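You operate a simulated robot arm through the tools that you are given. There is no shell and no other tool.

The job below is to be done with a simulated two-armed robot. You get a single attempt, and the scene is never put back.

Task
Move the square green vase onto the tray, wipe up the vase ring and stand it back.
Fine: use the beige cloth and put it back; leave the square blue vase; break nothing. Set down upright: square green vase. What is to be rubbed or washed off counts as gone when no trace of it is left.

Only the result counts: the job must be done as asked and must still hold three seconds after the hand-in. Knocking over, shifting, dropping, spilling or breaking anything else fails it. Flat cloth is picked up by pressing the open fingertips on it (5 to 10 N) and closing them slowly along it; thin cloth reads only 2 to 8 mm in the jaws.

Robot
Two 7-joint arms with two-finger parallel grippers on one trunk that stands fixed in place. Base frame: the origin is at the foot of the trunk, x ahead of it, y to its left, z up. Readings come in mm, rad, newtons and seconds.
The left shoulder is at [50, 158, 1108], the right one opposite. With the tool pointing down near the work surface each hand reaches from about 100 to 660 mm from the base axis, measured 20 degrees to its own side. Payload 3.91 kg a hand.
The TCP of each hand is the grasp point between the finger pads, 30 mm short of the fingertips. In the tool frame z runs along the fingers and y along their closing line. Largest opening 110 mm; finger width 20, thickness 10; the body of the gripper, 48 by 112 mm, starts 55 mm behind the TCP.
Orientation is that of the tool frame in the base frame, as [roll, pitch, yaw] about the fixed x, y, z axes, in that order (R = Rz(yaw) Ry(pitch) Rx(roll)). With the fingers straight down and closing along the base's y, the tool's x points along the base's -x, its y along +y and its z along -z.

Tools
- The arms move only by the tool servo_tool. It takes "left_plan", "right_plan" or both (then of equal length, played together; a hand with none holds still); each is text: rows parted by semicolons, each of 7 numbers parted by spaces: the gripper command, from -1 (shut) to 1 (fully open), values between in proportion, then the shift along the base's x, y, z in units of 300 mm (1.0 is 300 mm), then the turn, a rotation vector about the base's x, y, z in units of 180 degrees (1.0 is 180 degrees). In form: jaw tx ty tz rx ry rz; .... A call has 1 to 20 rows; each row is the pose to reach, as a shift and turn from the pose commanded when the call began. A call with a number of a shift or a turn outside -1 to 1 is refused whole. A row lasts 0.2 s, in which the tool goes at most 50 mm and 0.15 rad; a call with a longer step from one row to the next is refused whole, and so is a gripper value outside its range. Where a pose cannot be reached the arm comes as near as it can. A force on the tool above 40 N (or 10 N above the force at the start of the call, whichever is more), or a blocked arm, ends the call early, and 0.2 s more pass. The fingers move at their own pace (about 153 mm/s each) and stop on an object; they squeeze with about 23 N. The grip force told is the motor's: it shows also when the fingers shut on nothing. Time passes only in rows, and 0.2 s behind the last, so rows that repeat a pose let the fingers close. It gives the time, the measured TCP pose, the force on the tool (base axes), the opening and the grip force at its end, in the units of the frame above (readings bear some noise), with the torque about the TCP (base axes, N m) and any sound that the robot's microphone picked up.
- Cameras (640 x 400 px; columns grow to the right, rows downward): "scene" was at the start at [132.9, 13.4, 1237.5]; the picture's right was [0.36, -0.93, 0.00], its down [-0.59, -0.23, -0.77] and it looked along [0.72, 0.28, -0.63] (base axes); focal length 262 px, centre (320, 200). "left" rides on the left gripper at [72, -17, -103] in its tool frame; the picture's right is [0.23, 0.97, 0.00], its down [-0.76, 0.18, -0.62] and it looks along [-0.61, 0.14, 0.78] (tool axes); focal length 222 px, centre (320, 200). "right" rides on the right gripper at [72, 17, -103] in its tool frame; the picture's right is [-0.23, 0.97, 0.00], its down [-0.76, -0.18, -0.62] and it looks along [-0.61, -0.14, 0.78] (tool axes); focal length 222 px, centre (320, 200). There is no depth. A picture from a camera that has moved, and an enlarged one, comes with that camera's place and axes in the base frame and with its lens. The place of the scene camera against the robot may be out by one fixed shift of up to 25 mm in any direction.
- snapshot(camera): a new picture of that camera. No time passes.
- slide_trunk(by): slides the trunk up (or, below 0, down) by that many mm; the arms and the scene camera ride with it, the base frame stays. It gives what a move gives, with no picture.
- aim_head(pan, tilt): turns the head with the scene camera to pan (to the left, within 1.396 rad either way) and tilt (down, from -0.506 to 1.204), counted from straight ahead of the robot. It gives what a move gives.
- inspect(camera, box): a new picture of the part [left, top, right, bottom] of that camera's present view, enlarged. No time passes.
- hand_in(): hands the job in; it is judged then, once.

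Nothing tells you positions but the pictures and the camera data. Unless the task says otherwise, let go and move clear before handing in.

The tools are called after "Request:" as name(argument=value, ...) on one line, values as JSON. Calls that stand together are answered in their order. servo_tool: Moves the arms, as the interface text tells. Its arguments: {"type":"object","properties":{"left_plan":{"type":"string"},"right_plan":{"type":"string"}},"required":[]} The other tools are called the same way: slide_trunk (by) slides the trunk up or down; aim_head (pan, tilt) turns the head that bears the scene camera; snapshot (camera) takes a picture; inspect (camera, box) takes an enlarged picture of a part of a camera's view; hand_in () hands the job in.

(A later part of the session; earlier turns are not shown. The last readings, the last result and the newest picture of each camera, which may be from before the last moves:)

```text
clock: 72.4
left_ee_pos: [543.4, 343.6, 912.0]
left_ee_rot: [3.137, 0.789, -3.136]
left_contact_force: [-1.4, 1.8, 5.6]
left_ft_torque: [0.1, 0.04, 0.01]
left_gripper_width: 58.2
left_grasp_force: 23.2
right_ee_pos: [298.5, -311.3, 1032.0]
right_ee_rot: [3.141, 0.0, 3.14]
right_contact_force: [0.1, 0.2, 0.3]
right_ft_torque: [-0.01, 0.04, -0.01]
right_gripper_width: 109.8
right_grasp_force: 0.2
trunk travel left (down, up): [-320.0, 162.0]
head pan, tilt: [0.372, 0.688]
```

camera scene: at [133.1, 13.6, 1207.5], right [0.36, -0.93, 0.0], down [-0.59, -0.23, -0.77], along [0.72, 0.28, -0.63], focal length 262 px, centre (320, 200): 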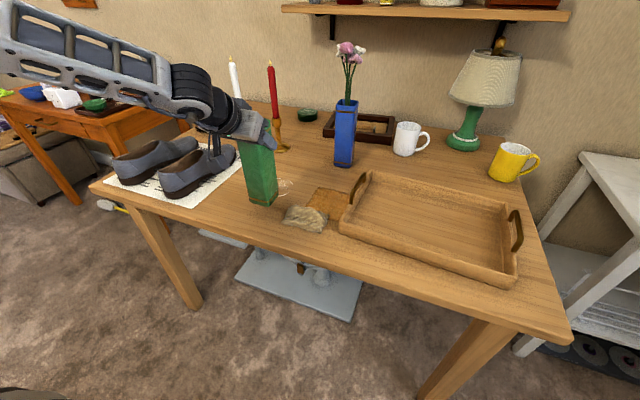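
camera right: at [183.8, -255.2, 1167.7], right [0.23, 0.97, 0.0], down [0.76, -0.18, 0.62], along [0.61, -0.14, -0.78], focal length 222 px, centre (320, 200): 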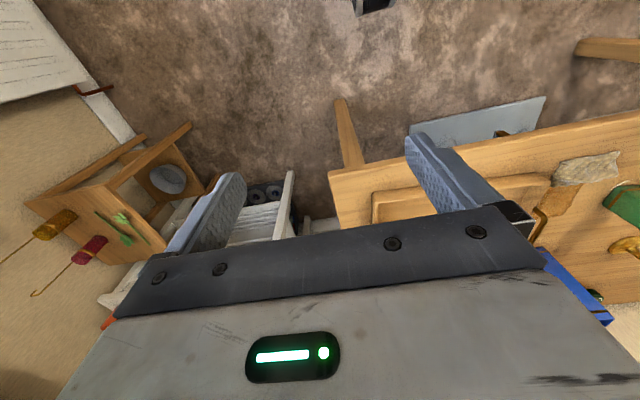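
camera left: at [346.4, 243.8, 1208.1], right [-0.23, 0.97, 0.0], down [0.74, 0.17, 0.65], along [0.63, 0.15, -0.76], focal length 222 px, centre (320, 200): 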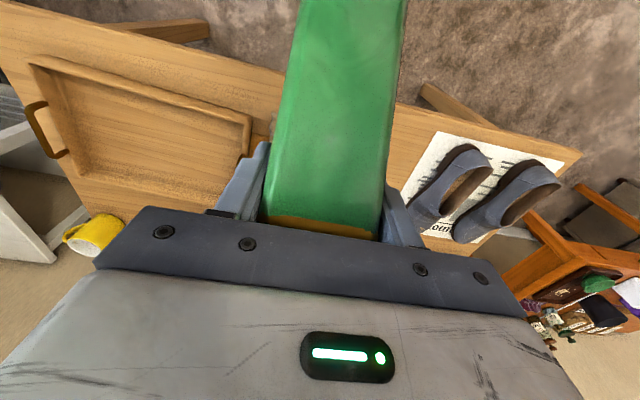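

The vase is fully supported. I'll ease off slightly and open gently.

Request:
servo_tool(left_plan="-1 0 0 0.002 0 0 0; 0.07 0 0 0.002 0 0 0; 0.12 0 0 0.002 0 0 0; 0.25 0 0 0.002 0 0 0; 0.6 0 0 0.002 0 0 0; 1 0 0 0.002 0 0 0; 1 0 0 0.002 0 0 0")

Request:
snapshot(camera="left")

Request:
inspect(camera="scene", box=[200, 100, 360, 250])

```text
clock: 74.0
left_ee_pos: [544.4, 342.9, 912.0]
left_ee_rot: [3.137, 0.787, -3.136]
left_contact_force: [-0.1, 0.0, 0.1]
left_ft_torque: [0.01, -0.03, 0.0]
left_gripper_width: 110.0
left_grasp_force: 0.0
right_ee_pos: [299.7, -312.6, 1032.8]
right_ee_rot: [-3.14, 0.001, -3.14]
right_contact_force: [0.2, 0.2, 0.0]
right_ft_torque: [-0.02, 0.03, 0.02]
right_gripper_width: 110.0
right_grasp_force: 0.1
trunk travel left (down, up): [-320.0, 162.0]
head pan, tilt: [0.372, 0.688]
```

```text
taken
camera left: at [419.0, 325.7, 932.6], right [-0.17, 0.97, -0.16], down [0.09, 0.17, 0.98], along [0.98, 0.15, -0.12], focal length 222 px, centre (320, 200)
```

left: 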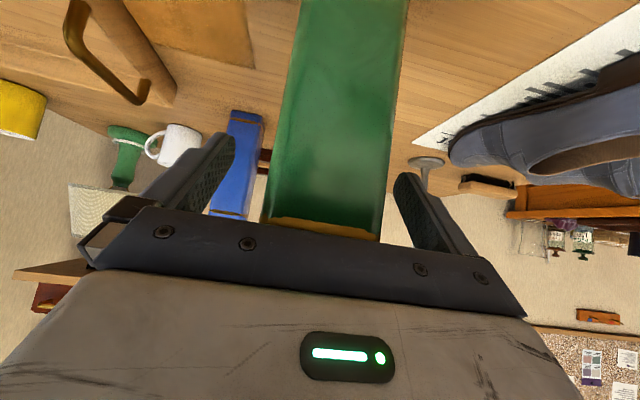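

```text
2.67 times, centred on (280, 175) of scene
camera zoom: at [132.9, 13.4, 1207.5], right [0.36, -0.93, 0.0], down [-0.59, -0.23, -0.77], along [0.72, 0.28, -0.63], focal length 698 px, centre (427, 267)
```

zoom: 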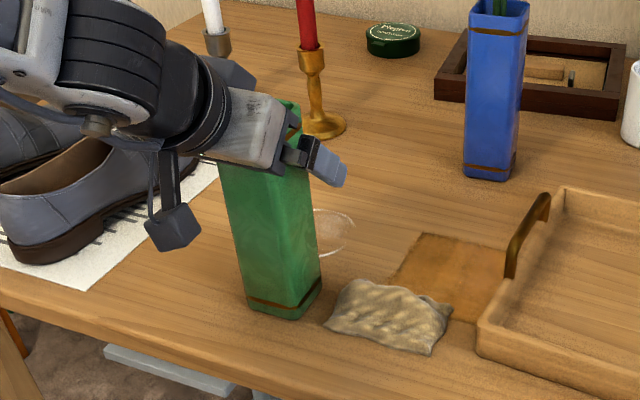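

The vase stands upright at about (544, 343). I'll raise the hand straight up clear of it, then work on the arm posture with an empty hand.

Request:
servo_tool(left_plan="1 0 0 0.1 0 0 0; 1 0 0 0.2 0 0 0; 1 0 0 0.3 0 0 0; 1 0 0 0.4 0 0 0; 1 -0.1 0 0.45 0 0.04 0; 1 -0.2 0 0.48 0 0.08 0; 1 -0.3 0 0.5 0 0.12 0; 1 -0.42 0 0.5 0 0.16 0; 1 -0.54 0 0.5 0 0.2 0; 1 -0.66 0 0.5 0 0.25 0; 1 -0.78 -0.05 0.5 0 0.25 0; 1 -0.9 -0.1 0.5 0 0.25 0; 1 -0.9 -0.1 0.5 0 0.25 0")

Request:
snapshot(camera="scene")

```text
refused: row 10 steps farther than a row can; nothing moved
```

```text
taken
camera scene: at [132.9, 13.4, 1207.5], right [0.36, -0.93, 0.0], down [-0.59, -0.23, -0.77], along [0.72, 0.28, -0.63], focal length 262 px, centre (320, 200)
```

scene: 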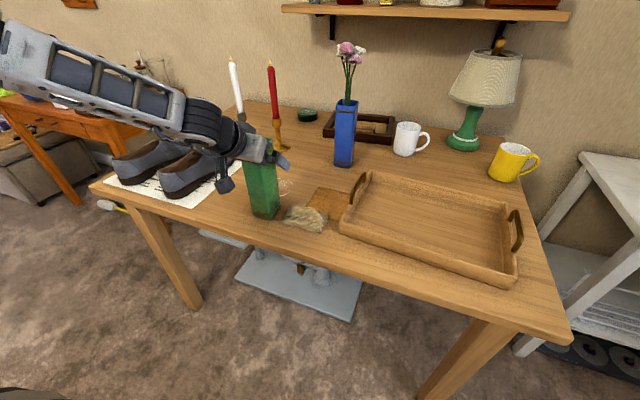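

One row turned too far, so nothing moved. I'll resend with smaller rotation steps.

Request:
servo_tool(left_plan="1 0 0 0.1 0 0 0; 1 0 0 0.2 0 0 0; 1 0 0 0.3 0 0 0; 1 0 0 0.4 0 0 0; 1 -0.1 0 0.45 0 0.04 0; 1 -0.2 0 0.48 0 0.08 0; 1 -0.3 0 0.5 0 0.12 0; 1 -0.42 0 0.5 0 0.16 0; 1 -0.54 0 0.5 0 0.2 0; 1 -0.66 0 0.5 0 0.24 0; 1 -0.78 -0.05 0.5 0 0.25 0; 1 -0.9 -0.1 0.5 0 0.25 0; 1 -0.9 -0.1 0.5 0 0.25 0")

Request:
snapshot(camera="scene")

```text
clock: 76.8
left_ee_pos: [273.2, 311.7, 1061.6]
left_ee_rot: [3.134, 0.002, -3.14]
left_contact_force: [-0.5, -0.1, -0.2]
left_ft_torque: [0.01, -0.01, -0.01]
left_gripper_width: 109.9
left_grasp_force: 0.2
right_ee_pos: [300.2, -311.2, 1033.6]
right_ee_rot: [3.141, 0.002, -3.141]
right_contact_force: [-0.6, -0.4, 0.4]
right_ft_torque: [-0.02, 0.01, 0.0]
right_gripper_width: 109.9
right_grasp_force: 0.0
trunk travel left (down, up): [-320.0, 162.0]
head pan, tilt: [0.372, 0.688]
```

```text
taken
camera scene: at [132.8, 13.4, 1207.5], right [0.36, -0.93, 0.0], down [-0.59, -0.23, -0.77], along [0.72, 0.28, -0.63], focal length 262 px, centre (320, 200)
```

scene: 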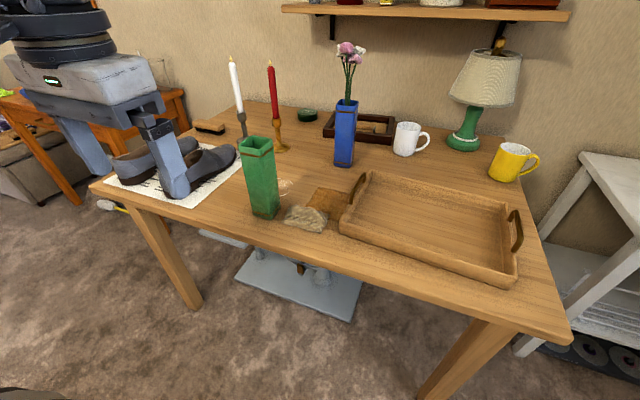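

The hand is empty and clear, and the vase stands safely. I'll raise the trunk and lower the hand relative to the shoulder so the elbow drops, then look at the arm.

Request:
slide_trunk(by=130)

Request:
servo_tool(left_plan="1 0 0.02 -0.15 0 0 0; 1 0 0.04 -0.3 0 0 0; 1 0 0.06 -0.45 0 0 0; 1 0 0.08 -0.6 0 0 0; 1 0 0.1 -0.75 0 0 0; 1 0 0.1 -0.88 0 0 0; 1 0 0.1 -1 0 0 0; 1 0 0.1 -1 0 0 0")

Request:
aim_head(pan=1.2, tilt=0.5)

Request:
snapshot(camera="scene")

```text
clock: 78.4
left_ee_pos: [274.0, 311.8, 1190.7]
left_ee_rot: [3.133, 0.003, -3.138]
left_contact_force: [0.9, -0.5, 0.5]
left_ft_torque: [-0.04, 0.01, -0.02]
left_gripper_width: 109.9
left_grasp_force: 0.1
right_ee_pos: [299.4, -311.7, 1163.4]
right_ee_rot: [3.141, -0.001, -3.141]
right_contact_force: [-0.2, 0.3, -0.3]
right_ft_torque: [-0.01, 0.02, 0.01]
right_gripper_width: 109.9
right_grasp_force: 0.1
trunk travel left (down, up): [-450.0, 32.0]
head pan, tilt: [0.372, 0.688]
```

```text
clock: 80.2
left_ee_pos: [272.9, 338.8, 890.7]
left_ee_rot: [3.132, 0.002, -3.139]
left_contact_force: [-0.4, 0.4, -0.4]
left_ft_torque: [0.01, -0.01, 0.02]
left_gripper_width: 110.2
left_grasp_force: 0.1
right_ee_pos: [300.5, -312.6, 1161.8]
right_ee_rot: [-3.141, -0.001, 3.141]
right_contact_force: [0.3, -0.5, 0.7]
right_ft_torque: [-0.02, -0.02, -0.01]
right_gripper_width: 110.1
right_grasp_force: 0.0
trunk travel left (down, up): [-450.0, 32.0]
head pan, tilt: [0.372, 0.688]
```

```text
clock: 81.3
left_ee_pos: [272.5, 340.3, 893.0]
left_ee_rot: [3.134, 0.002, -3.138]
left_contact_force: [0.5, 0.1, -0.1]
left_ft_torque: [0.0, 0.01, -0.01]
left_gripper_width: 110.3
left_grasp_force: 0.1
right_ee_pos: [299.2, -312.4, 1162.8]
right_ee_rot: [-3.141, 0.0, -3.141]
right_contact_force: [-1.1, -0.1, -0.2]
right_ft_torque: [0.02, -0.01, -0.01]
right_gripper_width: 110.0
right_grasp_force: 0.1
trunk travel left (down, up): [-450.0, 32.0]
head pan, tilt: [1.201, 0.499]
```

```text
taken
camera scene: at [86.3, 67.2, 1354.1], right [0.93, -0.36, 0.0], down [-0.17, -0.45, -0.88], along [0.32, 0.82, -0.48], focal length 262 px, centre (320, 200)
```

scene: 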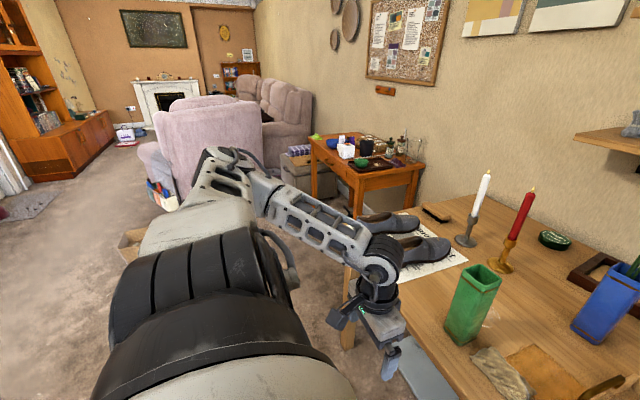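

The upper arm is now nearly pointing straight sideways. I'll lower the hand further so the elbow passes below shoulder level.

Request:
servo_tool(left_plan="1 0 0.02 -0.15 0 0 0; 1 0 0.04 -0.3 0 0 0; 1 0 0.06 -0.42 0 0 0; 1 0 0.06 -0.5 0 0 0; 1 0 0.06 -0.5 0 0 0")

Request:
snapshot(camera="scene")

```text
clock: 82.5
left_ee_pos: [273.0, 360.1, 740.4]
left_ee_rot: [3.134, 0.001, -3.137]
left_contact_force: [0.3, 0.0, 0.1]
left_ft_torque: [0.01, 0.01, 0.01]
left_gripper_width: 110.0
left_grasp_force: 0.1
right_ee_pos: [300.4, -311.2, 1163.1]
right_ee_rot: [-3.14, 0.001, 3.141]
right_contact_force: [0.9, 0.4, -0.1]
right_ft_torque: [0.0, -0.02, 0.0]
right_gripper_width: 109.9
right_grasp_force: 0.1
trunk travel left (down, up): [-450.0, 32.0]
head pan, tilt: [1.201, 0.499]
```

```text
taken
camera scene: at [86.2, 67.2, 1354.2], right [0.93, -0.36, 0.0], down [-0.17, -0.45, -0.88], along [0.32, 0.82, -0.48], focal length 262 px, centre (320, 200)
```

scene: 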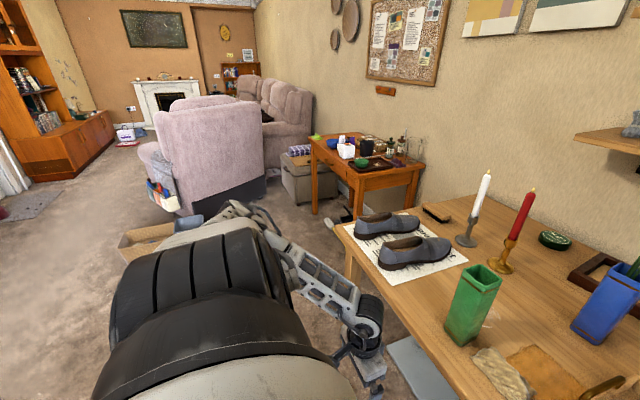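

The elbow is now below shoulder level. I'll bring the hand inward and up at close range, like the right arm's starting pose.

Request:
servo_tool(left_plan="1 0.033 -0.117 0.083 0 0 0; 1 0.067 -0.233 0.167 0 0 0; 1 0.1 -0.35 0.25 0 0 0; 1 0.133 -0.467 0.333 0 0 0; 1 0.167 -0.583 0.417 0 0 0; 1 0.19 -0.667 0.5 0 0 0; 1 0.2 -0.783 0.583 0 0 0; 1 0.213 -0.9 0.667 0 0 0; 1 0.227 -0.983 0.75 0 0 0; 1 0.227 -0.983 0.75 0 0 0")

Request:
snapshot(camera="scene")

```text
clock: 84.7
left_ee_pos: [339.7, 64.1, 966.2]
left_ee_rot: [3.133, 0.002, -3.14]
left_contact_force: [-0.2, 0.6, -0.3]
left_ft_torque: [-0.01, 0.0, 0.0]
left_gripper_width: 109.9
left_grasp_force: 0.1
right_ee_pos: [299.1, -312.7, 1162.9]
right_ee_rot: [-3.142, 0.0, 3.141]
right_contact_force: [0.2, 0.1, -0.2]
right_ft_torque: [-0.01, 0.0, 0.03]
right_gripper_width: 110.0
right_grasp_force: 0.0
trunk travel left (down, up): [-450.0, 32.0]
head pan, tilt: [1.201, 0.499]
```

```text
taken
camera scene: at [86.2, 67.3, 1354.2], right [0.93, -0.36, 0.0], down [-0.17, -0.45, -0.88], along [0.32, 0.82, -0.48], focal length 262 px, centre (320, 200)
```

scene: 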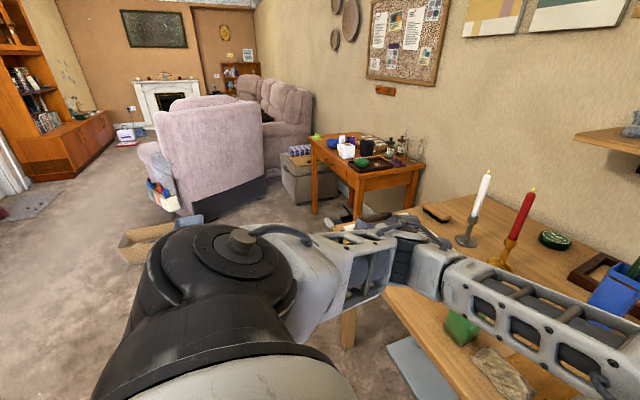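

The shoulder cap is now visible, as on the right arm, and the hand reached (340, 64) without limits. Now I'll extend forward to (600, 72) above the tray.

Request:
servo_tool(left_plan="1 0.1 0 0.05 0 0 0; 1 0.22 0 0.1 0 0 0; 1 0.36 0.01 0.12 0 0 0; 1 0.5 0.02 0.12 0 0 0; 1 0.64 0.02 0.12 0 0 0; 1 0.76 0.02 0.12 0 0 0; 1 0.87 0.02 0.12 0 0 0; 1 0.87 0.02 0.12 0 0 0")

Request:
aim_head(pan=0.372, tilt=0.6)

Request:
snapshot(camera="scene")

```text
clock: 86.5
left_ee_pos: [601.9, 70.7, 1002.0]
left_ee_rot: [3.131, 0.003, -3.14]
left_contact_force: [-0.4, 0.6, 0.1]
left_ft_torque: [-0.04, 0.02, -0.01]
left_gripper_width: 110.0
left_grasp_force: 0.2
right_ee_pos: [300.2, -311.0, 1162.3]
right_ee_rot: [-3.141, 0.001, 3.14]
right_contact_force: [1.5, 0.1, 0.2]
right_ft_torque: [-0.01, -0.01, -0.02]
right_gripper_width: 110.1
right_grasp_force: 0.1
trunk travel left (down, up): [-450.0, 32.0]
head pan, tilt: [1.201, 0.499]
```

```text
clock: 87.7
left_ee_pos: [603.0, 70.9, 1002.4]
left_ee_rot: [3.132, 0.002, -3.139]
left_contact_force: [0.1, -0.1, -0.1]
left_ft_torque: [0.01, -0.01, -0.01]
left_gripper_width: 109.8
left_grasp_force: 0.0
right_ee_pos: [299.4, -312.5, 1162.1]
right_ee_rot: [3.141, -0.001, -3.139]
right_contact_force: [-0.3, 0.0, 0.7]
right_ft_torque: [0.01, -0.01, 0.04]
right_gripper_width: 110.0
right_grasp_force: 0.1
trunk travel left (down, up): [-450.0, 32.0]
head pan, tilt: [0.372, 0.6]
```

```text
taken
camera scene: at [135.6, 14.6, 1345.1], right [0.36, -0.93, 0.0], down [-0.53, -0.21, -0.83], along [0.77, 0.3, -0.56], focal length 262 px, centre (320, 200)
```

scene: 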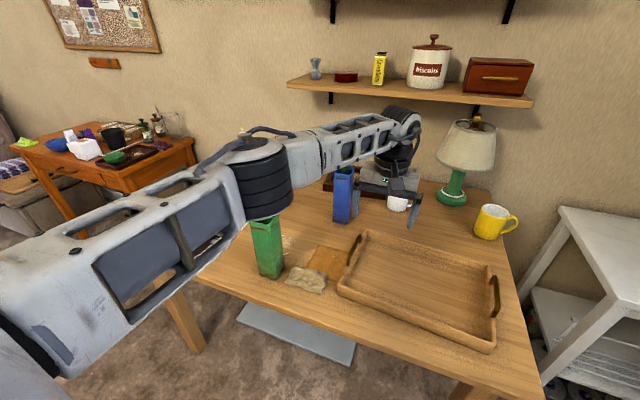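

The left arm now reaches (602, 71) with room to spare. I'll check that the 45° tilt works here too; if so, one grasp will serve both the tray and the home spot.

Request:
servo_tool(left_plan="1 0 0 0 0 -0.042 0; 1 0 0 0 0 -0.084 0; 1 0 0 0 0 -0.126 0; 1 0 0 0 0 -0.168 0; 1 0 0 0 0 -0.21 0; 1 0 0 0 0 -0.25 0; 1 0 0 0 0 -0.25 0")

Request:
servo_tool(left_plan="1 0.01 0.12 0 0 0 0; 1 0.03 0.26 0 0 0 0; 1 0.05 0.4 0 0 0 0; 1 0.07 0.54 0 0 0 0; 1 0.1 0.68 0 0 0 -0.01; 1 0.13 0.82 0 0 0 -0.02; 1 0.16 0.96 0 0 0 -0.028; 1 0.17 0.973 0 0 0 -0.028; 1 0.17 0.973 0 0 0 -0.028")

Request:
snapshot(camera="scene")

```text
clock: 89.3
left_ee_pos: [603.9, 70.0, 1001.8]
left_ee_rot: [3.138, 0.789, -3.135]
left_contact_force: [-0.5, -1.4, -0.6]
left_ft_torque: [0.01, -0.05, 0.0]
left_gripper_width: 109.7
left_grasp_force: 0.0
right_ee_pos: [300.2, -311.7, 1162.5]
right_ee_rot: [3.141, 0.0, 3.14]
right_contact_force: [-0.1, -0.4, -1.0]
right_ft_torque: [0.04, 0.01, -0.02]
right_gripper_width: 109.7
right_grasp_force: 0.0
trunk travel left (down, up): [-450.0, 32.0]
head pan, tilt: [0.372, 0.6]
```

```text
clock: 91.3
left_ee_pos: [653.7, 362.0, 1000.5]
left_ee_rot: [3.138, 0.787, 3.059]
left_contact_force: [-0.2, 0.3, -0.2]
left_ft_torque: [0.01, -0.04, 0.02]
left_gripper_width: 110.0
left_grasp_force: 0.0
right_ee_pos: [298.8, -313.0, 1162.4]
right_ee_rot: [3.14, 0.001, -3.141]
right_contact_force: [-0.5, 0.6, 0.5]
right_ft_torque: [0.0, 0.0, 0.04]
right_gripper_width: 109.8
right_grasp_force: 0.0
trunk travel left (down, up): [-450.0, 32.0]
head pan, tilt: [0.372, 0.6]
```

```text
taken
camera scene: at [135.6, 14.6, 1345.1], right [0.36, -0.93, 0.0], down [-0.53, -0.21, -0.83], along [0.77, 0.3, -0.56], focal length 262 px, centre (320, 200)
```

scene: 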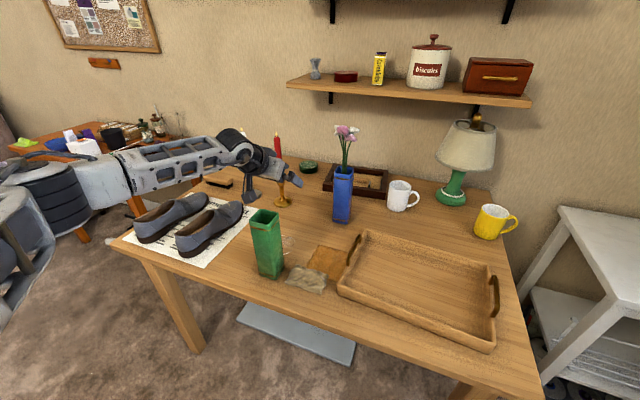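

Both the tray and home poses are reachable in this posture. Next I'll return over the vase at (544, 343), matching its yaw, and regrasp it the same way.

Request:
servo_tool(left_plan="1 -0.12 -0.02 0 0 0 0.01; 1 -0.24 -0.04 0 0 0 0.02; 1 -0.34 -0.06 0 0 0 0.028; 1 -0.366 -0.063 0 0 0 0.028; 1 -0.366 -0.063 0 0 0 0.028; 1 -0.366 -0.063 0 0 0 0.028")

Request:
snapshot(camera="left")

Request:
snapshot(camera="scene")

```text
clock: 92.7
left_ee_pos: [544.7, 345.0, 1001.8]
left_ee_rot: [3.136, 0.787, -3.135]
left_contact_force: [-1.5, 0.5, 0.0]
left_ft_torque: [0.05, -0.01, 0.02]
left_gripper_width: 110.1
left_grasp_force: 0.0
right_ee_pos: [299.7, -311.8, 1162.9]
right_ee_rot: [3.142, 0.001, -3.14]
right_contact_force: [-0.1, -0.1, -0.3]
right_ft_torque: [0.03, -0.01, 0.0]
right_gripper_width: 109.9
right_grasp_force: 0.0
trunk travel left (down, up): [-450.0, 32.0]
head pan, tilt: [0.372, 0.6]
```

```text
taken
camera left: at [419.2, 327.3, 1022.5], right [-0.17, 0.97, -0.16], down [0.09, 0.17, 0.98], along [0.98, 0.15, -0.12], focal length 222 px, centre (320, 200)
```

left: 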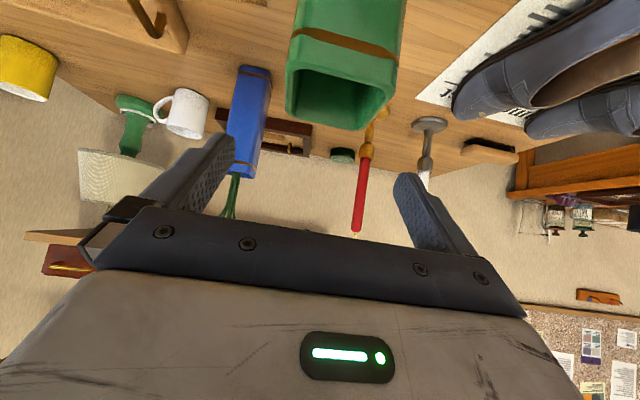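

```text
taken
camera scene: at [135.6, 14.5, 1345.1], right [0.36, -0.93, 0.0], down [-0.53, -0.21, -0.83], along [0.77, 0.3, -0.56], focal length 262 px, centre (320, 200)
```

scene: 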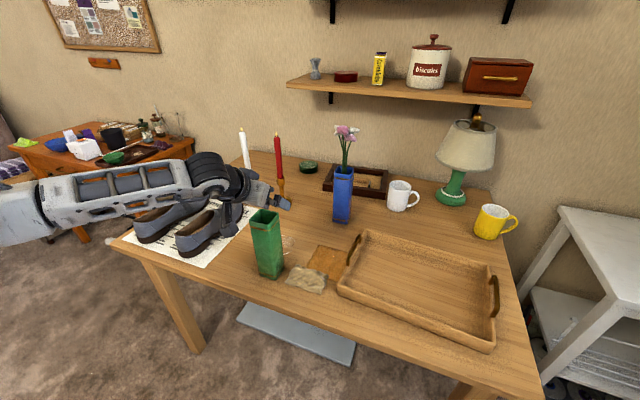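

Aligned over the vase. I'll descend to the same grasp height and close gently.

Request:
servo_tool(left_plan="1 0 -0.003 -0.08 0 0 0; 1 0 -0.005 -0.16 0 0 0; 1 0 -0.005 -0.24 0 0 0; 1 0 -0.005 -0.298 0 0 0; 1 0 -0.005 -0.298 0 0 0; 0.4 0 -0.005 -0.298 0 0 0; 0.15 0 -0.005 -0.298 0 0 0; 0.08 0 -0.005 -0.298 0 0 0; 0 0 -0.005 -0.298 0 0 0; -0.1 0 -0.005 -0.298 0 0 0; -0.3 0 -0.005 -0.298 0 0 0; -1 0 -0.005 -0.298 0 0 0; -1 0 -0.005 -0.298 0 0 0")

Request:
snapshot(camera="left")

```text
clock: 95.5
left_ee_pos: [543.8, 342.9, 913.6]
left_ee_rot: [3.136, 0.787, -3.138]
left_contact_force: [-0.2, 1.7, -0.3]
left_ft_torque: [0.05, -0.02, 0.02]
left_gripper_width: 58.0
left_grasp_force: 22.8
right_ee_pos: [299.1, -312.2, 1163.0]
right_ee_rot: [-3.141, -0.002, 3.141]
right_contact_force: [-0.3, 0.1, 0.4]
right_ft_torque: [-0.01, 0.0, -0.02]
right_gripper_width: 109.9
right_grasp_force: 0.1
trunk travel left (down, up): [-450.0, 32.0]
head pan, tilt: [0.372, 0.6]
```

```text
taken
camera left: at [419.1, 324.7, 934.2], right [-0.17, 0.97, -0.16], down [0.1, 0.18, 0.98], along [0.98, 0.15, -0.12], focal length 222 px, centre (320, 200)
```

left: 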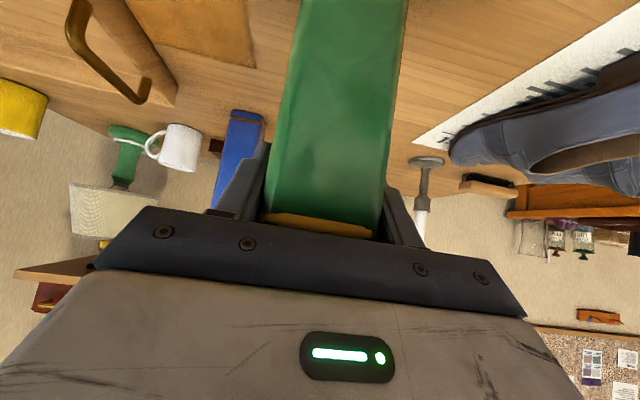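

Gripped. I'll lift clear and carry the vase over the tray to (615, 68).

Request:
servo_tool(left_plan="-1 0 0 0.02 0 0 0; -1 0 0 0.08 0 0 0; -1 0 0 0.18 0 0 0; -1 0 0 0.28 0 0 0; -1 0.01 -0.02 0.36 0 0 0; -1 0.03 -0.12 0.37 0 0 0; -1 0.06 -0.24 0.37 0 0 0; -1 0.09 -0.36 0.37 0 0 0; -1 0.12 -0.48 0.37 0 0 0; -1 0.15 -0.6 0.37 0 0 0; -1 0.18 -0.72 0.37 0 0 0; -1 0.21 -0.82 0.37 0 0 0; -1 0.23 -0.89 0.37 0 0 0; -1 0.237 -0.917 0.37 0 0 0; -1 0.237 -0.917 0.37 0 0 0")

Request:
snapshot(camera="scene")

Request:
inspect(camera="scene", box=[310, 150, 510, 360])

```text
clock: 98.7
left_ee_pos: [614.4, 67.7, 1021.4]
left_ee_rot: [3.134, 0.787, -3.138]
left_contact_force: [0.4, 0.3, -2.8]
left_ft_torque: [-0.02, 0.01, 0.0]
left_gripper_width: 58.0
left_grasp_force: 23.2
right_ee_pos: [301.4, -312.0, 1162.8]
right_ee_rot: [3.141, 0.0, 3.142]
right_contact_force: [0.1, -0.8, -0.3]
right_ft_torque: [0.02, 0.0, 0.0]
right_gripper_width: 110.1
right_grasp_force: 0.1
trunk travel left (down, up): [-450.0, 32.0]
head pan, tilt: [0.372, 0.6]
```

```text
taken
camera scene: at [136.0, 14.5, 1345.0], right [0.36, -0.93, 0.0], down [-0.53, -0.21, -0.82], along [0.77, 0.3, -0.57], focal length 262 px, centre (320, 200)
```

scene: 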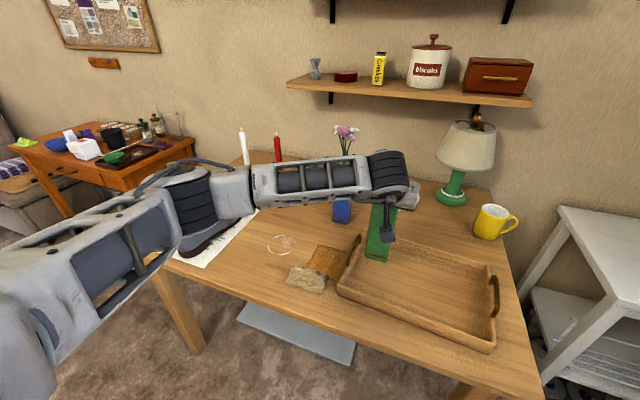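

```text
1.90 times, centred on (410, 255) of scene
camera zoom: at [136.0, 14.5, 1345.0], right [0.36, -0.93, 0.0], down [-0.53, -0.21, -0.82], along [0.77, 0.3, -0.57], focal length 499 px, centre (149, 95)
```

zoom: 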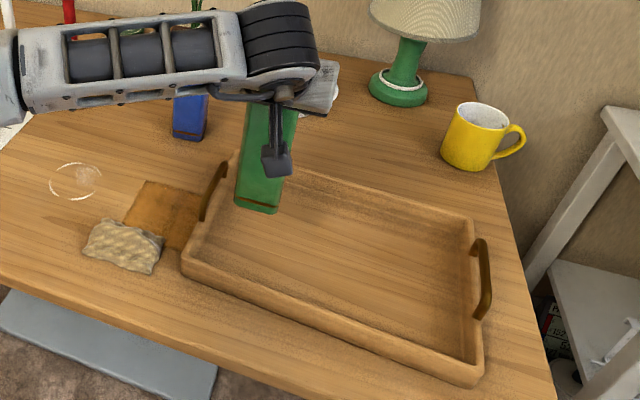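

The vase is over the tray interior with margin on all sides. I'll lower to about 15 mm above the expected floor.

Request:
servo_tool(left_plan="-1 0 0 -0.08 0 0 0; -1 0 0 -0.16 0 0 0; -1 0 0 -0.22 0 0 0; -1 0 0 -0.26 0 0 0; -1 0 0 -0.28 0 0 0; -1 0 0 -0.28 0 0 0")

Request:
inspect(camera="scene", box=[310, 150, 510, 360])

Request:
snapshot(camera="left")

```text
clock: 100.1
left_ee_pos: [615.4, 67.5, 938.4]
left_ee_rot: [3.136, 0.788, -3.137]
left_contact_force: [0.2, 0.3, -3.4]
left_ft_torque: [0.02, 0.04, 0.03]
left_gripper_width: 57.8
left_grasp_force: 22.8
right_ee_pos: [300.4, -312.2, 1163.1]
right_ee_rot: [3.141, 0.0, -3.141]
right_contact_force: [-0.2, 0.1, -0.6]
right_ft_torque: [0.0, 0.03, 0.0]
right_gripper_width: 109.9
right_grasp_force: 0.1
trunk travel left (down, up): [-450.0, 32.0]
head pan, tilt: [0.372, 0.6]
```

```text
1.90 times, centred on (410, 255) of scene
camera zoom: at [135.9, 14.5, 1345.0], right [0.36, -0.93, 0.0], down [-0.53, -0.21, -0.82], along [0.77, 0.3, -0.57], focal length 499 px, centre (149, 95)
```

zoom: 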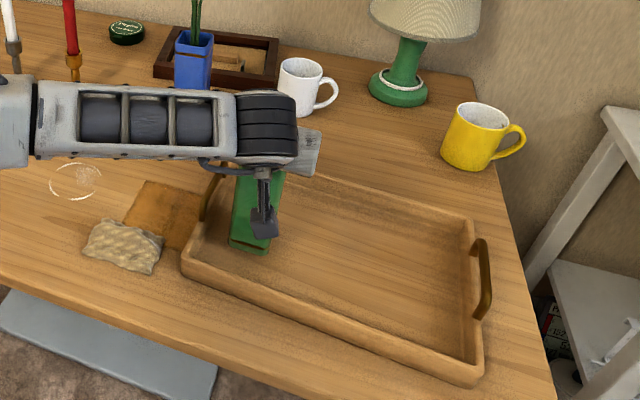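

```text
taken
camera left: at [490.6, 49.6, 959.5], right [-0.17, 0.97, -0.16], down [0.1, 0.17, 0.98], along [0.98, 0.15, -0.12], focal length 222 px, centre (320, 200)
```

left: 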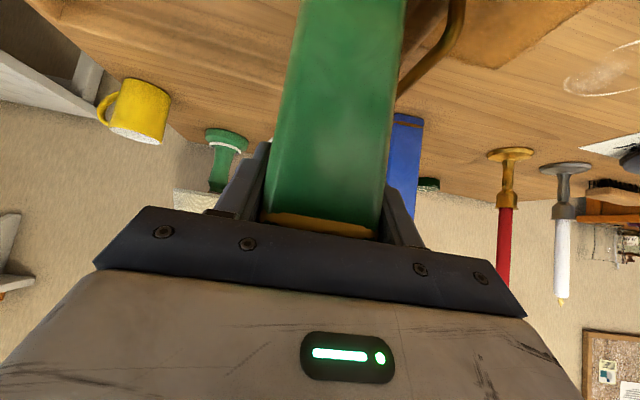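

It's inside the tray walls. I'll lower in small steps, watching the force.

Request:
servo_tool(left_plan="-1 0 0 -0.01 0 0 0; -1 0 0 -0.02 0 0 0; -1 0 0 -0.027 0 0 0; -1 0 0 -0.027 0 0 0")

Request:
servo_tool(left_plan="-1 0 0 -0.005 0 0 0; -1 0 0 -0.01 0 0 0; -1 0 0 -0.01 0 0 0")

```text
clock: 101.1
left_ee_pos: [615.8, 67.8, 930.7]
left_ee_rot: [3.136, 0.788, -3.136]
left_contact_force: [-1.2, 0.2, -3.3]
left_ft_torque: [0.02, 0.03, 0.02]
left_gripper_width: 58.0
left_grasp_force: 23.4
right_ee_pos: [300.7, -311.3, 1163.3]
right_ee_rot: [-3.141, 0.0, -3.141]
right_contact_force: [0.5, 0.7, -0.3]
right_ft_torque: [-0.01, 0.0, -0.07]
right_gripper_width: 110.0
right_grasp_force: 0.1
trunk travel left (down, up): [-450.0, 32.0]
head pan, tilt: [0.372, 0.6]
```

```text
clock: 101.9
left_ee_pos: [616.5, 67.5, 927.7]
left_ee_rot: [3.136, 0.788, -3.138]
left_contact_force: [0.3, -0.1, -2.3]
left_ft_torque: [0.0, 0.0, -0.01]
left_gripper_width: 57.6
left_grasp_force: 22.7
right_ee_pos: [299.2, -312.8, 1162.4]
right_ee_rot: [3.14, -0.001, -3.141]
right_contact_force: [0.3, -0.4, 0.1]
right_ft_torque: [-0.03, 0.01, 0.01]
right_gripper_width: 109.8
right_grasp_force: 0.1
trunk travel left (down, up): [-450.0, 32.0]
head pan, tilt: [0.372, 0.6]
```

Request:
servo_tool(left_plan="-1 0 0 -0.005 0 0 0; -1 0 0 -0.01 0 0 0; -1 0 0 -0.01 0 0 0")

Request:
servo_tool(left_plan="-1 0 0 -0.004 0 0 0; -1 0 0 -0.007 0 0 0; -1 0 0 -0.007 0 0 0")

```text
clock: 102.7
left_ee_pos: [616.0, 67.8, 925.7]
left_ee_rot: [3.136, 0.787, -3.136]
left_contact_force: [-0.3, 0.7, -3.0]
left_ft_torque: [-0.01, -0.03, 0.0]
left_gripper_width: 58.2
left_grasp_force: 23.2
right_ee_pos: [299.6, -311.9, 1163.1]
right_ee_rot: [-3.141, 0.001, 3.14]
right_contact_force: [1.2, -0.8, 0.6]
right_ft_torque: [0.0, 0.0, 0.02]
right_gripper_width: 110.1
right_grasp_force: 0.0
trunk travel left (down, up): [-450.0, 32.0]
head pan, tilt: [0.372, 0.6]
```

```text
clock: 103.5
left_ee_pos: [615.7, 68.6, 923.0]
left_ee_rot: [3.138, 0.787, -3.137]
left_contact_force: [0.5, -0.3, -2.3]
left_ft_torque: [-0.02, 0.01, 0.0]
left_gripper_width: 58.0
left_grasp_force: 22.4
right_ee_pos: [299.6, -311.5, 1161.6]
right_ee_rot: [3.141, 0.0, -3.141]
right_contact_force: [0.7, 0.0, -0.2]
right_ft_torque: [0.02, -0.03, 0.02]
right_gripper_width: 109.9
right_grasp_force: 0.0
trunk travel left (down, up): [-450.0, 32.0]
head pan, tilt: [0.372, 0.6]
```

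Not touching yet (z≈923, force still about the vase's weight). I'll continue in small steps.

Request:
servo_tool(left_plan="-1 0 0 -0.004 0 0 0; -1 0 0 -0.007 0 0 0; -1 0 0 -0.007 0 0 0")

Request:
servo_tool(left_plan="-1 0 0 -0.004 0 0 0; -1 0 0 -0.007 0 0 0; -1 0 0 -0.007 0 0 0")

```text
clock: 104.3
left_ee_pos: [615.7, 67.5, 920.9]
left_ee_rot: [3.135, 0.788, -3.137]
left_contact_force: [-0.2, -0.8, -2.3]
left_ft_torque: [-0.01, 0.0, -0.01]
left_gripper_width: 58.1
left_grasp_force: 23.1
right_ee_pos: [300.7, -312.3, 1162.2]
right_ee_rot: [-3.141, 0.0, 3.141]
right_contact_force: [0.1, 0.7, -0.2]
right_ft_torque: [-0.01, 0.02, -0.01]
right_gripper_width: 110.0
right_grasp_force: 0.0
trunk travel left (down, up): [-450.0, 32.0]
head pan, tilt: [0.372, 0.6]
```

```text
clock: 105.1
left_ee_pos: [615.2, 66.9, 918.1]
left_ee_rot: [3.136, 0.787, -3.136]
left_contact_force: [-1.3, 0.2, -2.9]
left_ft_torque: [-0.07, 0.04, 0.01]
left_gripper_width: 58.2
left_grasp_force: 23.1
right_ee_pos: [299.4, -311.5, 1162.9]
right_ee_rot: [-3.141, 0.0, 3.141]
right_contact_force: [0.2, -0.5, 0.4]
right_ft_torque: [0.02, 0.02, 0.0]
right_gripper_width: 110.0
right_grasp_force: 0.0
trunk travel left (down, up): [-450.0, 32.0]
head pan, tilt: [0.372, 0.6]
```

Request:
servo_tool(left_plan="-1 0 0 -0.003 0 0 0; -1 0 0 -0.003 0 0 0")

Request:
servo_tool(left_plan="-1 0 0 -0.003 0 0 0; -1 0 0 -0.003 0 0 0")

```text
clock: 105.7
left_ee_pos: [615.0, 68.4, 919.1]
left_ee_rot: [3.137, 0.788, -3.137]
left_contact_force: [-1.7, 0.5, 1.4]
left_ft_torque: [-0.03, 0.36, -0.07]
left_gripper_width: 58.0
left_grasp_force: 22.5
right_ee_pos: [299.8, -311.0, 1162.6]
right_ee_rot: [-3.141, 0.001, -3.141]
right_contact_force: [-0.9, 0.9, 0.2]
right_ft_torque: [0.0, 0.0, 0.02]
right_gripper_width: 110.1
right_grasp_force: 0.0
trunk travel left (down, up): [-450.0, 32.0]
head pan, tilt: [0.372, 0.6]
```

```text
clock: 106.3
left_ee_pos: [614.8, 66.9, 919.8]
left_ee_rot: [3.137, 0.792, -3.136]
left_contact_force: [-0.7, 3.1, 8.4]
left_ft_torque: [0.04, 0.63, -0.1]
left_gripper_width: 58.0
left_grasp_force: 23.5
right_ee_pos: [299.6, -311.8, 1162.7]
right_ee_rot: [3.141, 0.002, 3.141]
right_contact_force: [-0.4, 0.4, -1.2]
right_ft_torque: [0.0, -0.01, -0.02]
right_gripper_width: 109.9
right_grasp_force: 0.2
trunk travel left (down, up): [-450.0, 32.0]
head pan, tilt: [0.372, 0.6]
```

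The vase has touched the tray floor (z≈757) and is supported. I'll ease up a touch and release slowly.

Request:
servo_tool(left_plan="-1 0 0 0.003 0 0 0; -1 0 0 0.003 0 0 0; 0.06 0 0 0.003 0 0 0; 0.09 0 0 0.003 0 0 0; 0.15 0 0 0.003 0 0 0; 0.4 0 0 0.003 0 0 0; 1 0 0 0.003 0 0 0; 1 0 0 0.003 0 0 0")

Request:
snapshot(camera="left")

Request:
inspect(camera="scene", box=[310, 150, 510, 360])

```text
clock: 108.1
left_ee_pos: [614.9, 66.6, 917.4]
left_ee_rot: [3.137, 0.787, -3.136]
left_contact_force: [-0.5, 0.4, -0.5]
left_ft_torque: [-0.01, 0.01, -0.03]
left_gripper_width: 110.1
left_grasp_force: 0.1
right_ee_pos: [300.9, -312.3, 1163.3]
right_ee_rot: [-3.139, 0.001, 3.14]
right_contact_force: [0.4, 0.3, -0.6]
right_ft_torque: [0.0, -0.01, 0.02]
right_gripper_width: 110.2
right_grasp_force: 0.1
trunk travel left (down, up): [-450.0, 32.0]
head pan, tilt: [0.372, 0.6]
```

```text
taken
camera left: at [489.7, 49.2, 939.1], right [-0.17, 0.97, -0.16], down [0.09, 0.18, 0.98], along [0.98, 0.15, -0.12], focal length 222 px, centre (320, 200)
```

left: 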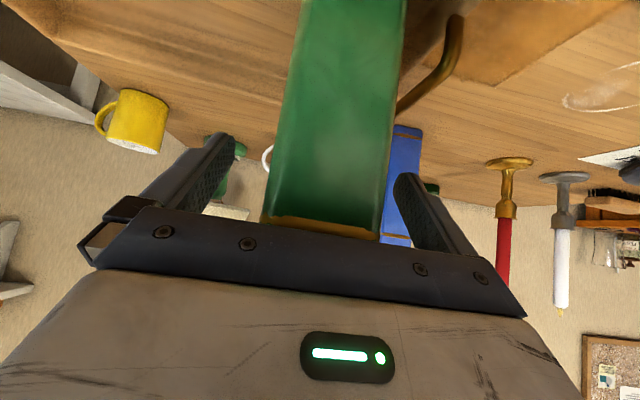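

```text
1.90 times, centred on (410, 255) of scene
camera zoom: at [135.6, 14.5, 1345.1], right [0.36, -0.93, 0.0], down [-0.53, -0.21, -0.83], along [0.77, 0.3, -0.56], focal length 499 px, centre (149, 95)
```

zoom: 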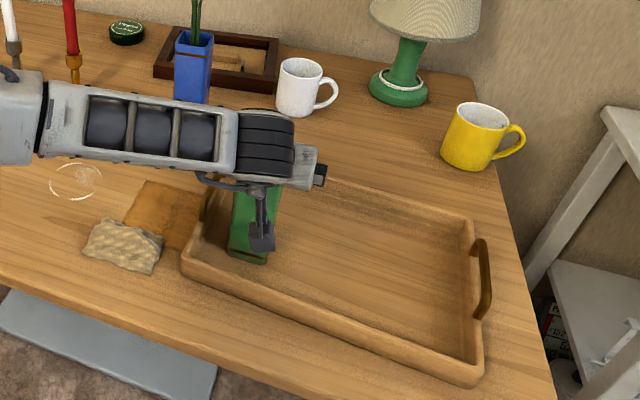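

The vase now stands on the tray. I'll rise straight up, then move over toward the cloth while turning the hand vertical.

Request:
servo_tool(left_plan="1 0 0 0.1 0 0 0; 1 0 0 0.22 0 0 0; 1 0 0 0.34 0 0 0; 1 0 0 0.4 0 0 0; 1 -0.04 0.1 0.4 0 0.04 0; 1 -0.08 0.2 0.4 0 0.08 0; 1 -0.12 0.3 0.38 0 0.12 0; 1 -0.16 0.4 0.36 0 0.16 0; 1 -0.2 0.48 0.34 0 0.2 0; 1 -0.24 0.55 0.32 0 0.24 0; 1 -0.25 0.57 0.32 0 0.25 0; 1 -0.25 0.57 0.32 0 0.25 0")

Request:
slide_trunk(by=-120)

Request:
snapshot(camera="scene")

Request:
snapshot(camera="left")

```text
clock: 110.7
left_ee_pos: [540.7, 238.2, 1014.4]
left_ee_rot: [3.133, -0.001, -3.138]
left_contact_force: [0.3, -0.7, -0.5]
left_ft_torque: [-0.04, -0.02, -0.01]
left_gripper_width: 110.0
left_grasp_force: 0.0
right_ee_pos: [298.8, -311.8, 1163.2]
right_ee_rot: [-3.141, 0.0, -3.141]
right_contact_force: [-0.6, 0.0, -0.4]
right_ft_torque: [0.02, 0.0, -0.02]
right_gripper_width: 110.2
right_grasp_force: 0.0
trunk travel left (down, up): [-450.0, 32.0]
head pan, tilt: [0.372, 0.6]
```

```text
clock: 112.2
left_ee_pos: [540.7, 240.3, 896.3]
left_ee_rot: [3.132, 0.001, -3.139]
left_contact_force: [-0.3, -0.1, 0.2]
left_ft_torque: [-0.03, -0.02, 0.02]
left_gripper_width: 109.8
left_grasp_force: 0.0
right_ee_pos: [299.7, -310.7, 1042.7]
right_ee_rot: [3.141, -0.001, -3.141]
right_contact_force: [-0.1, -0.4, 0.5]
right_ft_torque: [0.01, 0.0, 0.0]
right_gripper_width: 109.9
right_grasp_force: 0.0
trunk travel left (down, up): [-330.0, 152.0]
head pan, tilt: [0.372, 0.6]
```

```text
taken
camera scene: at [135.5, 14.5, 1225.1], right [0.36, -0.93, 0.0], down [-0.53, -0.21, -0.83], along [0.77, 0.3, -0.56], focal length 262 px, centre (320, 200)
```

scene: 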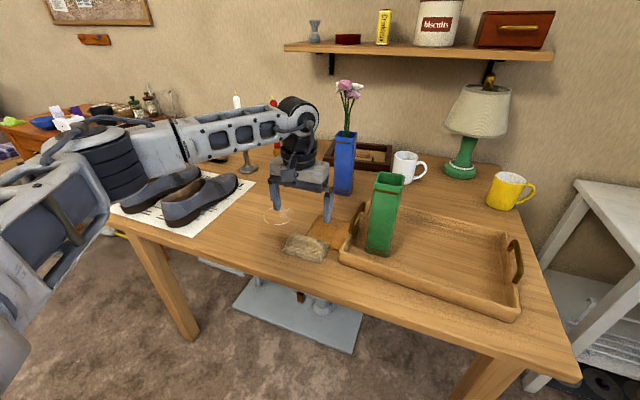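

```text
taken
camera left: at [466.9, 221.5, 997.9], right [-0.23, 0.97, 0.01], down [0.76, 0.18, 0.63], along [0.61, 0.15, -0.78], focal length 222 px, centre (320, 200)
```

left: 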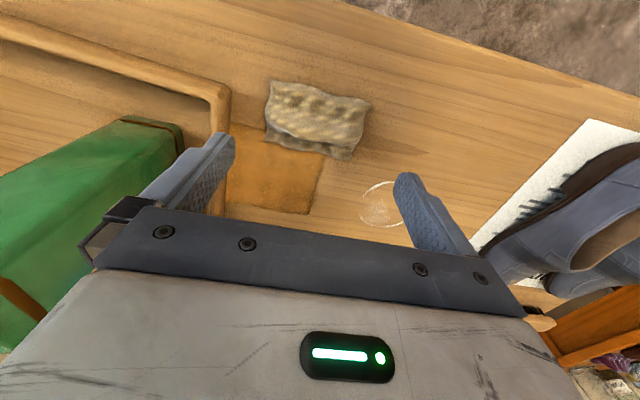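

Vase stands upright on the tray. The hand is above the cloth; I'll zoom on the cloth and the ring.

Request:
inspect(camera="left", box=[240, 60, 400, 170])

Request:
inspect(camera="left", box=[330, 160, 430, 240])

Request:
inspect(camera="scene", box=[250, 180, 370, 280])

```text
3.64 times, centred on (320, 115) of left
camera zoom: at [466.9, 221.5, 997.9], right [-0.23, 0.97, 0.01], down [0.76, 0.18, 0.63], along [0.61, 0.15, -0.78], focal length 808 px, centre (320, 509)
```

zoom: 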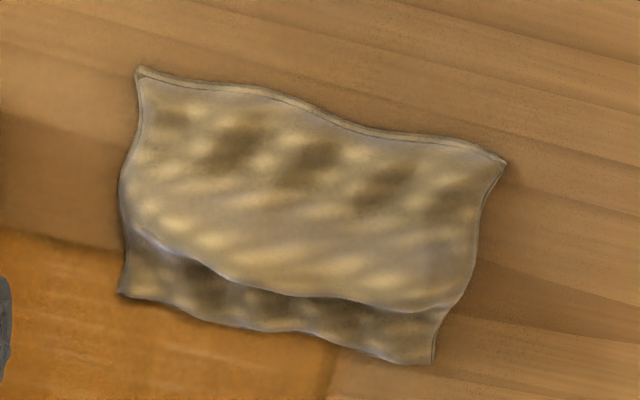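

```text
5.00 times, centred on (380, 200) of left
camera zoom: at [466.9, 221.5, 997.9], right [-0.23, 0.97, 0.01], down [0.76, 0.18, 0.63], along [0.61, 0.15, -0.78], focal length 1111 px, centre (20, 200)
```

zoom: 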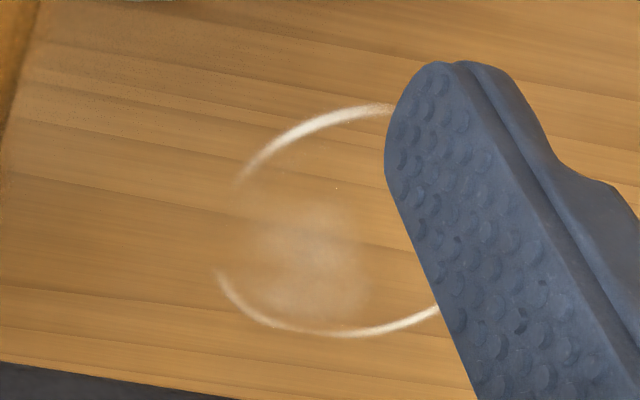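

```text
4.00 times, centred on (310, 230) of scene
camera zoom: at [135.5, 14.5, 1225.1], right [0.36, -0.93, 0.0], down [-0.53, -0.21, -0.83], along [0.77, 0.3, -0.56], focal length 1047 px, centre (360, 80)
```

zoom: 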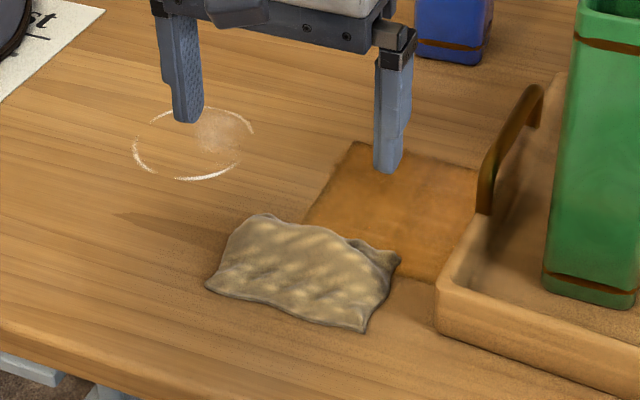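

The stain is a broken ring plus a pale smudge inside it, all within about 43 mm of (650, 370). Now for the cloth: I'll lower over its near-middle part, with the fingers about 70 mm apart across its width and clear of the brown piece.

Request:
servo_tool(left_plan="0.6 0.01 -0.003 -0.1 0 0 0; 0.3 0.02 -0.003 -0.2 0 0 0; 0.27 0.02 -0.003 -0.27 0 0 0; 0.27 0.02 -0.003 -0.27 0 0 0")

Request:
snapshot(camera="left")

Request:
inspect(camera="scene", box=[250, 180, 370, 280])

```text
clock: 113.2
left_ee_pos: [547.0, 238.9, 821.0]
left_ee_rot: [3.134, 0.013, -3.136]
left_contact_force: [-5.2, 5.6, 36.0]
left_ft_torque: [-0.65, -0.01, -0.08]
left_gripper_width: 69.0
left_grasp_force: 0.0
right_ee_pos: [298.0, -312.8, 1043.9]
right_ee_rot: [3.139, 0.002, 3.141]
right_contact_force: [-0.6, 0.3, 0.0]
right_ft_torque: [-0.04, -0.01, -0.03]
right_gripper_width: 109.7
right_grasp_force: 0.0
trunk travel left (down, up): [-330.0, 152.0]
head pan, tilt: [0.372, 0.6]
```

```text
taken
camera left: at [471.7, 220.0, 923.1], right [-0.23, 0.97, 0.0], down [0.75, 0.18, 0.63], along [0.62, 0.15, -0.77], focal length 222 px, centre (320, 200)
```

left: 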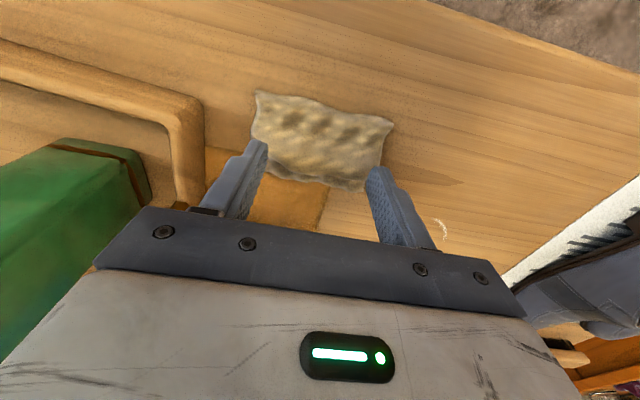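

```text
4.00 times, centred on (310, 230) of scene
camera zoom: at [132.1, 13.7, 1226.2], right [0.36, -0.93, 0.0], down [-0.52, -0.2, -0.83], along [0.77, 0.3, -0.56], focal length 1047 px, centre (360, 80)
```

zoom: 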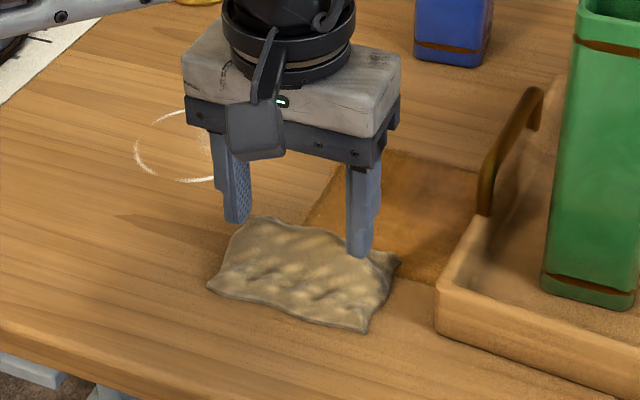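

There's an unexpected 36 N at z=821, so something is touching earlier than planned. I'll back up at once and look.

Request:
servo_tool(left_plan="0.27 0 0 0.03 0 0 0; 0.27 0 0 0.06 0 0 0; 0.27 0 0 0.06 0 0 0")

Request:
inspect(camera="scene", box=[250, 180, 370, 280])

Request:
inspect(camera="left", box=[200, 60, 440, 220])

```text
clock: 114.0
left_ee_pos: [546.6, 239.5, 831.3]
left_ee_rot: [3.132, -0.002, -3.139]
left_contact_force: [-0.4, -1.0, -0.9]
left_ft_torque: [-0.01, -0.01, 0.03]
left_gripper_width: 70.1
left_grasp_force: 0.1
right_ee_pos: [299.8, -311.8, 1042.4]
right_ee_rot: [3.141, 0.0, 3.141]
right_contact_force: [0.3, -0.9, 0.6]
right_ft_torque: [-0.01, 0.0, -0.02]
right_gripper_width: 109.9
right_grasp_force: 0.1
trunk travel left (down, up): [-330.0, 152.0]
head pan, tilt: [0.372, 0.6]
```

```text
4.00 times, centred on (310, 230) of scene
camera zoom: at [135.6, 14.6, 1224.9], right [0.36, -0.93, 0.0], down [-0.53, -0.21, -0.83], along [0.77, 0.3, -0.56], focal length 1047 px, centre (360, 80)
```

zoom: 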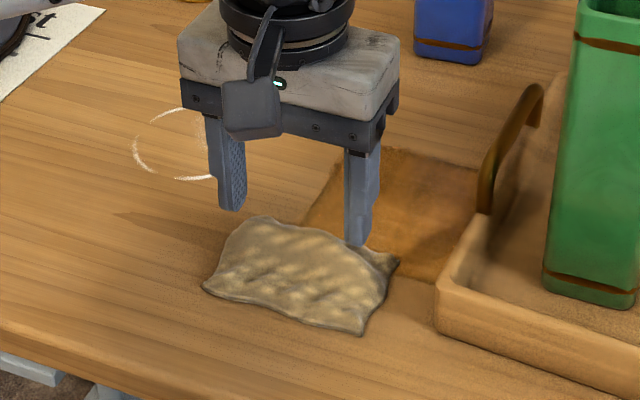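

```text
2.50 times, centred on (320, 140) of left
camera zoom: at [472.4, 220.7, 933.5], right [-0.23, 0.97, 0.01], down [0.76, 0.17, 0.62], along [0.61, 0.15, -0.78], focal length 555 px, centre (320, 350)
```

zoom: 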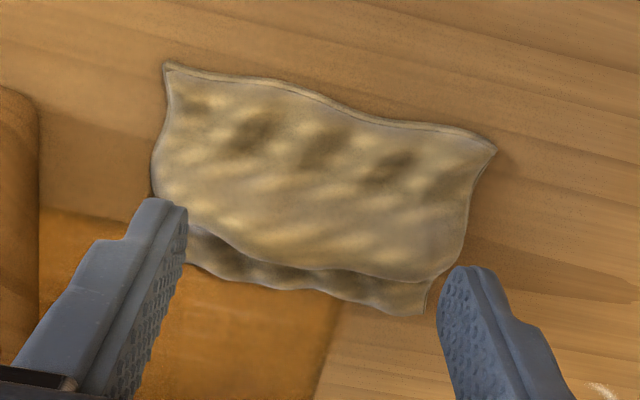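

The cloth is puffy: it has a ridge about 35 mm high (top z≈785–790), which is what I pressed on. Now I'll approach in small steps for a 5–10 N press.

Request:
servo_tool(left_plan="0.27 0 0 -0.007 0 0 0; 0.27 0 0 -0.013 0 0 0; 0.27 0 0 -0.013 0 0 0")

Request:
servo_tool(left_plan="0.27 0 0 -0.005 0 0 0; 0.27 0 0 -0.005 0 0 0")

```text
clock: 114.8
left_ee_pos: [545.0, 238.9, 827.1]
left_ee_rot: [3.133, 0.0, -3.137]
left_contact_force: [-1.0, 0.8, 1.8]
left_ft_torque: [0.03, 0.03, 0.0]
left_gripper_width: 70.0
left_grasp_force: 0.1
right_ee_pos: [299.1, -311.6, 1042.9]
right_ee_rot: [3.14, 0.0, 3.141]
right_contact_force: [-1.0, 0.0, -0.9]
right_ft_torque: [0.04, 0.01, 0.01]
right_gripper_width: 110.2
right_grasp_force: 0.1
trunk travel left (down, up): [-330.0, 152.0]
head pan, tilt: [0.372, 0.6]
```

```text
clock: 115.4
left_ee_pos: [546.9, 238.9, 827.2]
left_ee_rot: [3.134, 0.003, -3.138]
left_contact_force: [0.0, 0.5, 0.1]
left_ft_torque: [-0.01, 0.0, -0.01]
left_gripper_width: 70.0
left_grasp_force: 0.1
right_ee_pos: [299.5, -312.4, 1043.4]
right_ee_rot: [3.141, -0.001, -3.141]
right_contact_force: [-0.3, 0.6, 0.7]
right_ft_torque: [-0.05, 0.0, -0.01]
right_gripper_width: 110.1
right_grasp_force: 0.1
trunk travel left (down, up): [-330.0, 152.0]
head pan, tilt: [0.372, 0.6]
```

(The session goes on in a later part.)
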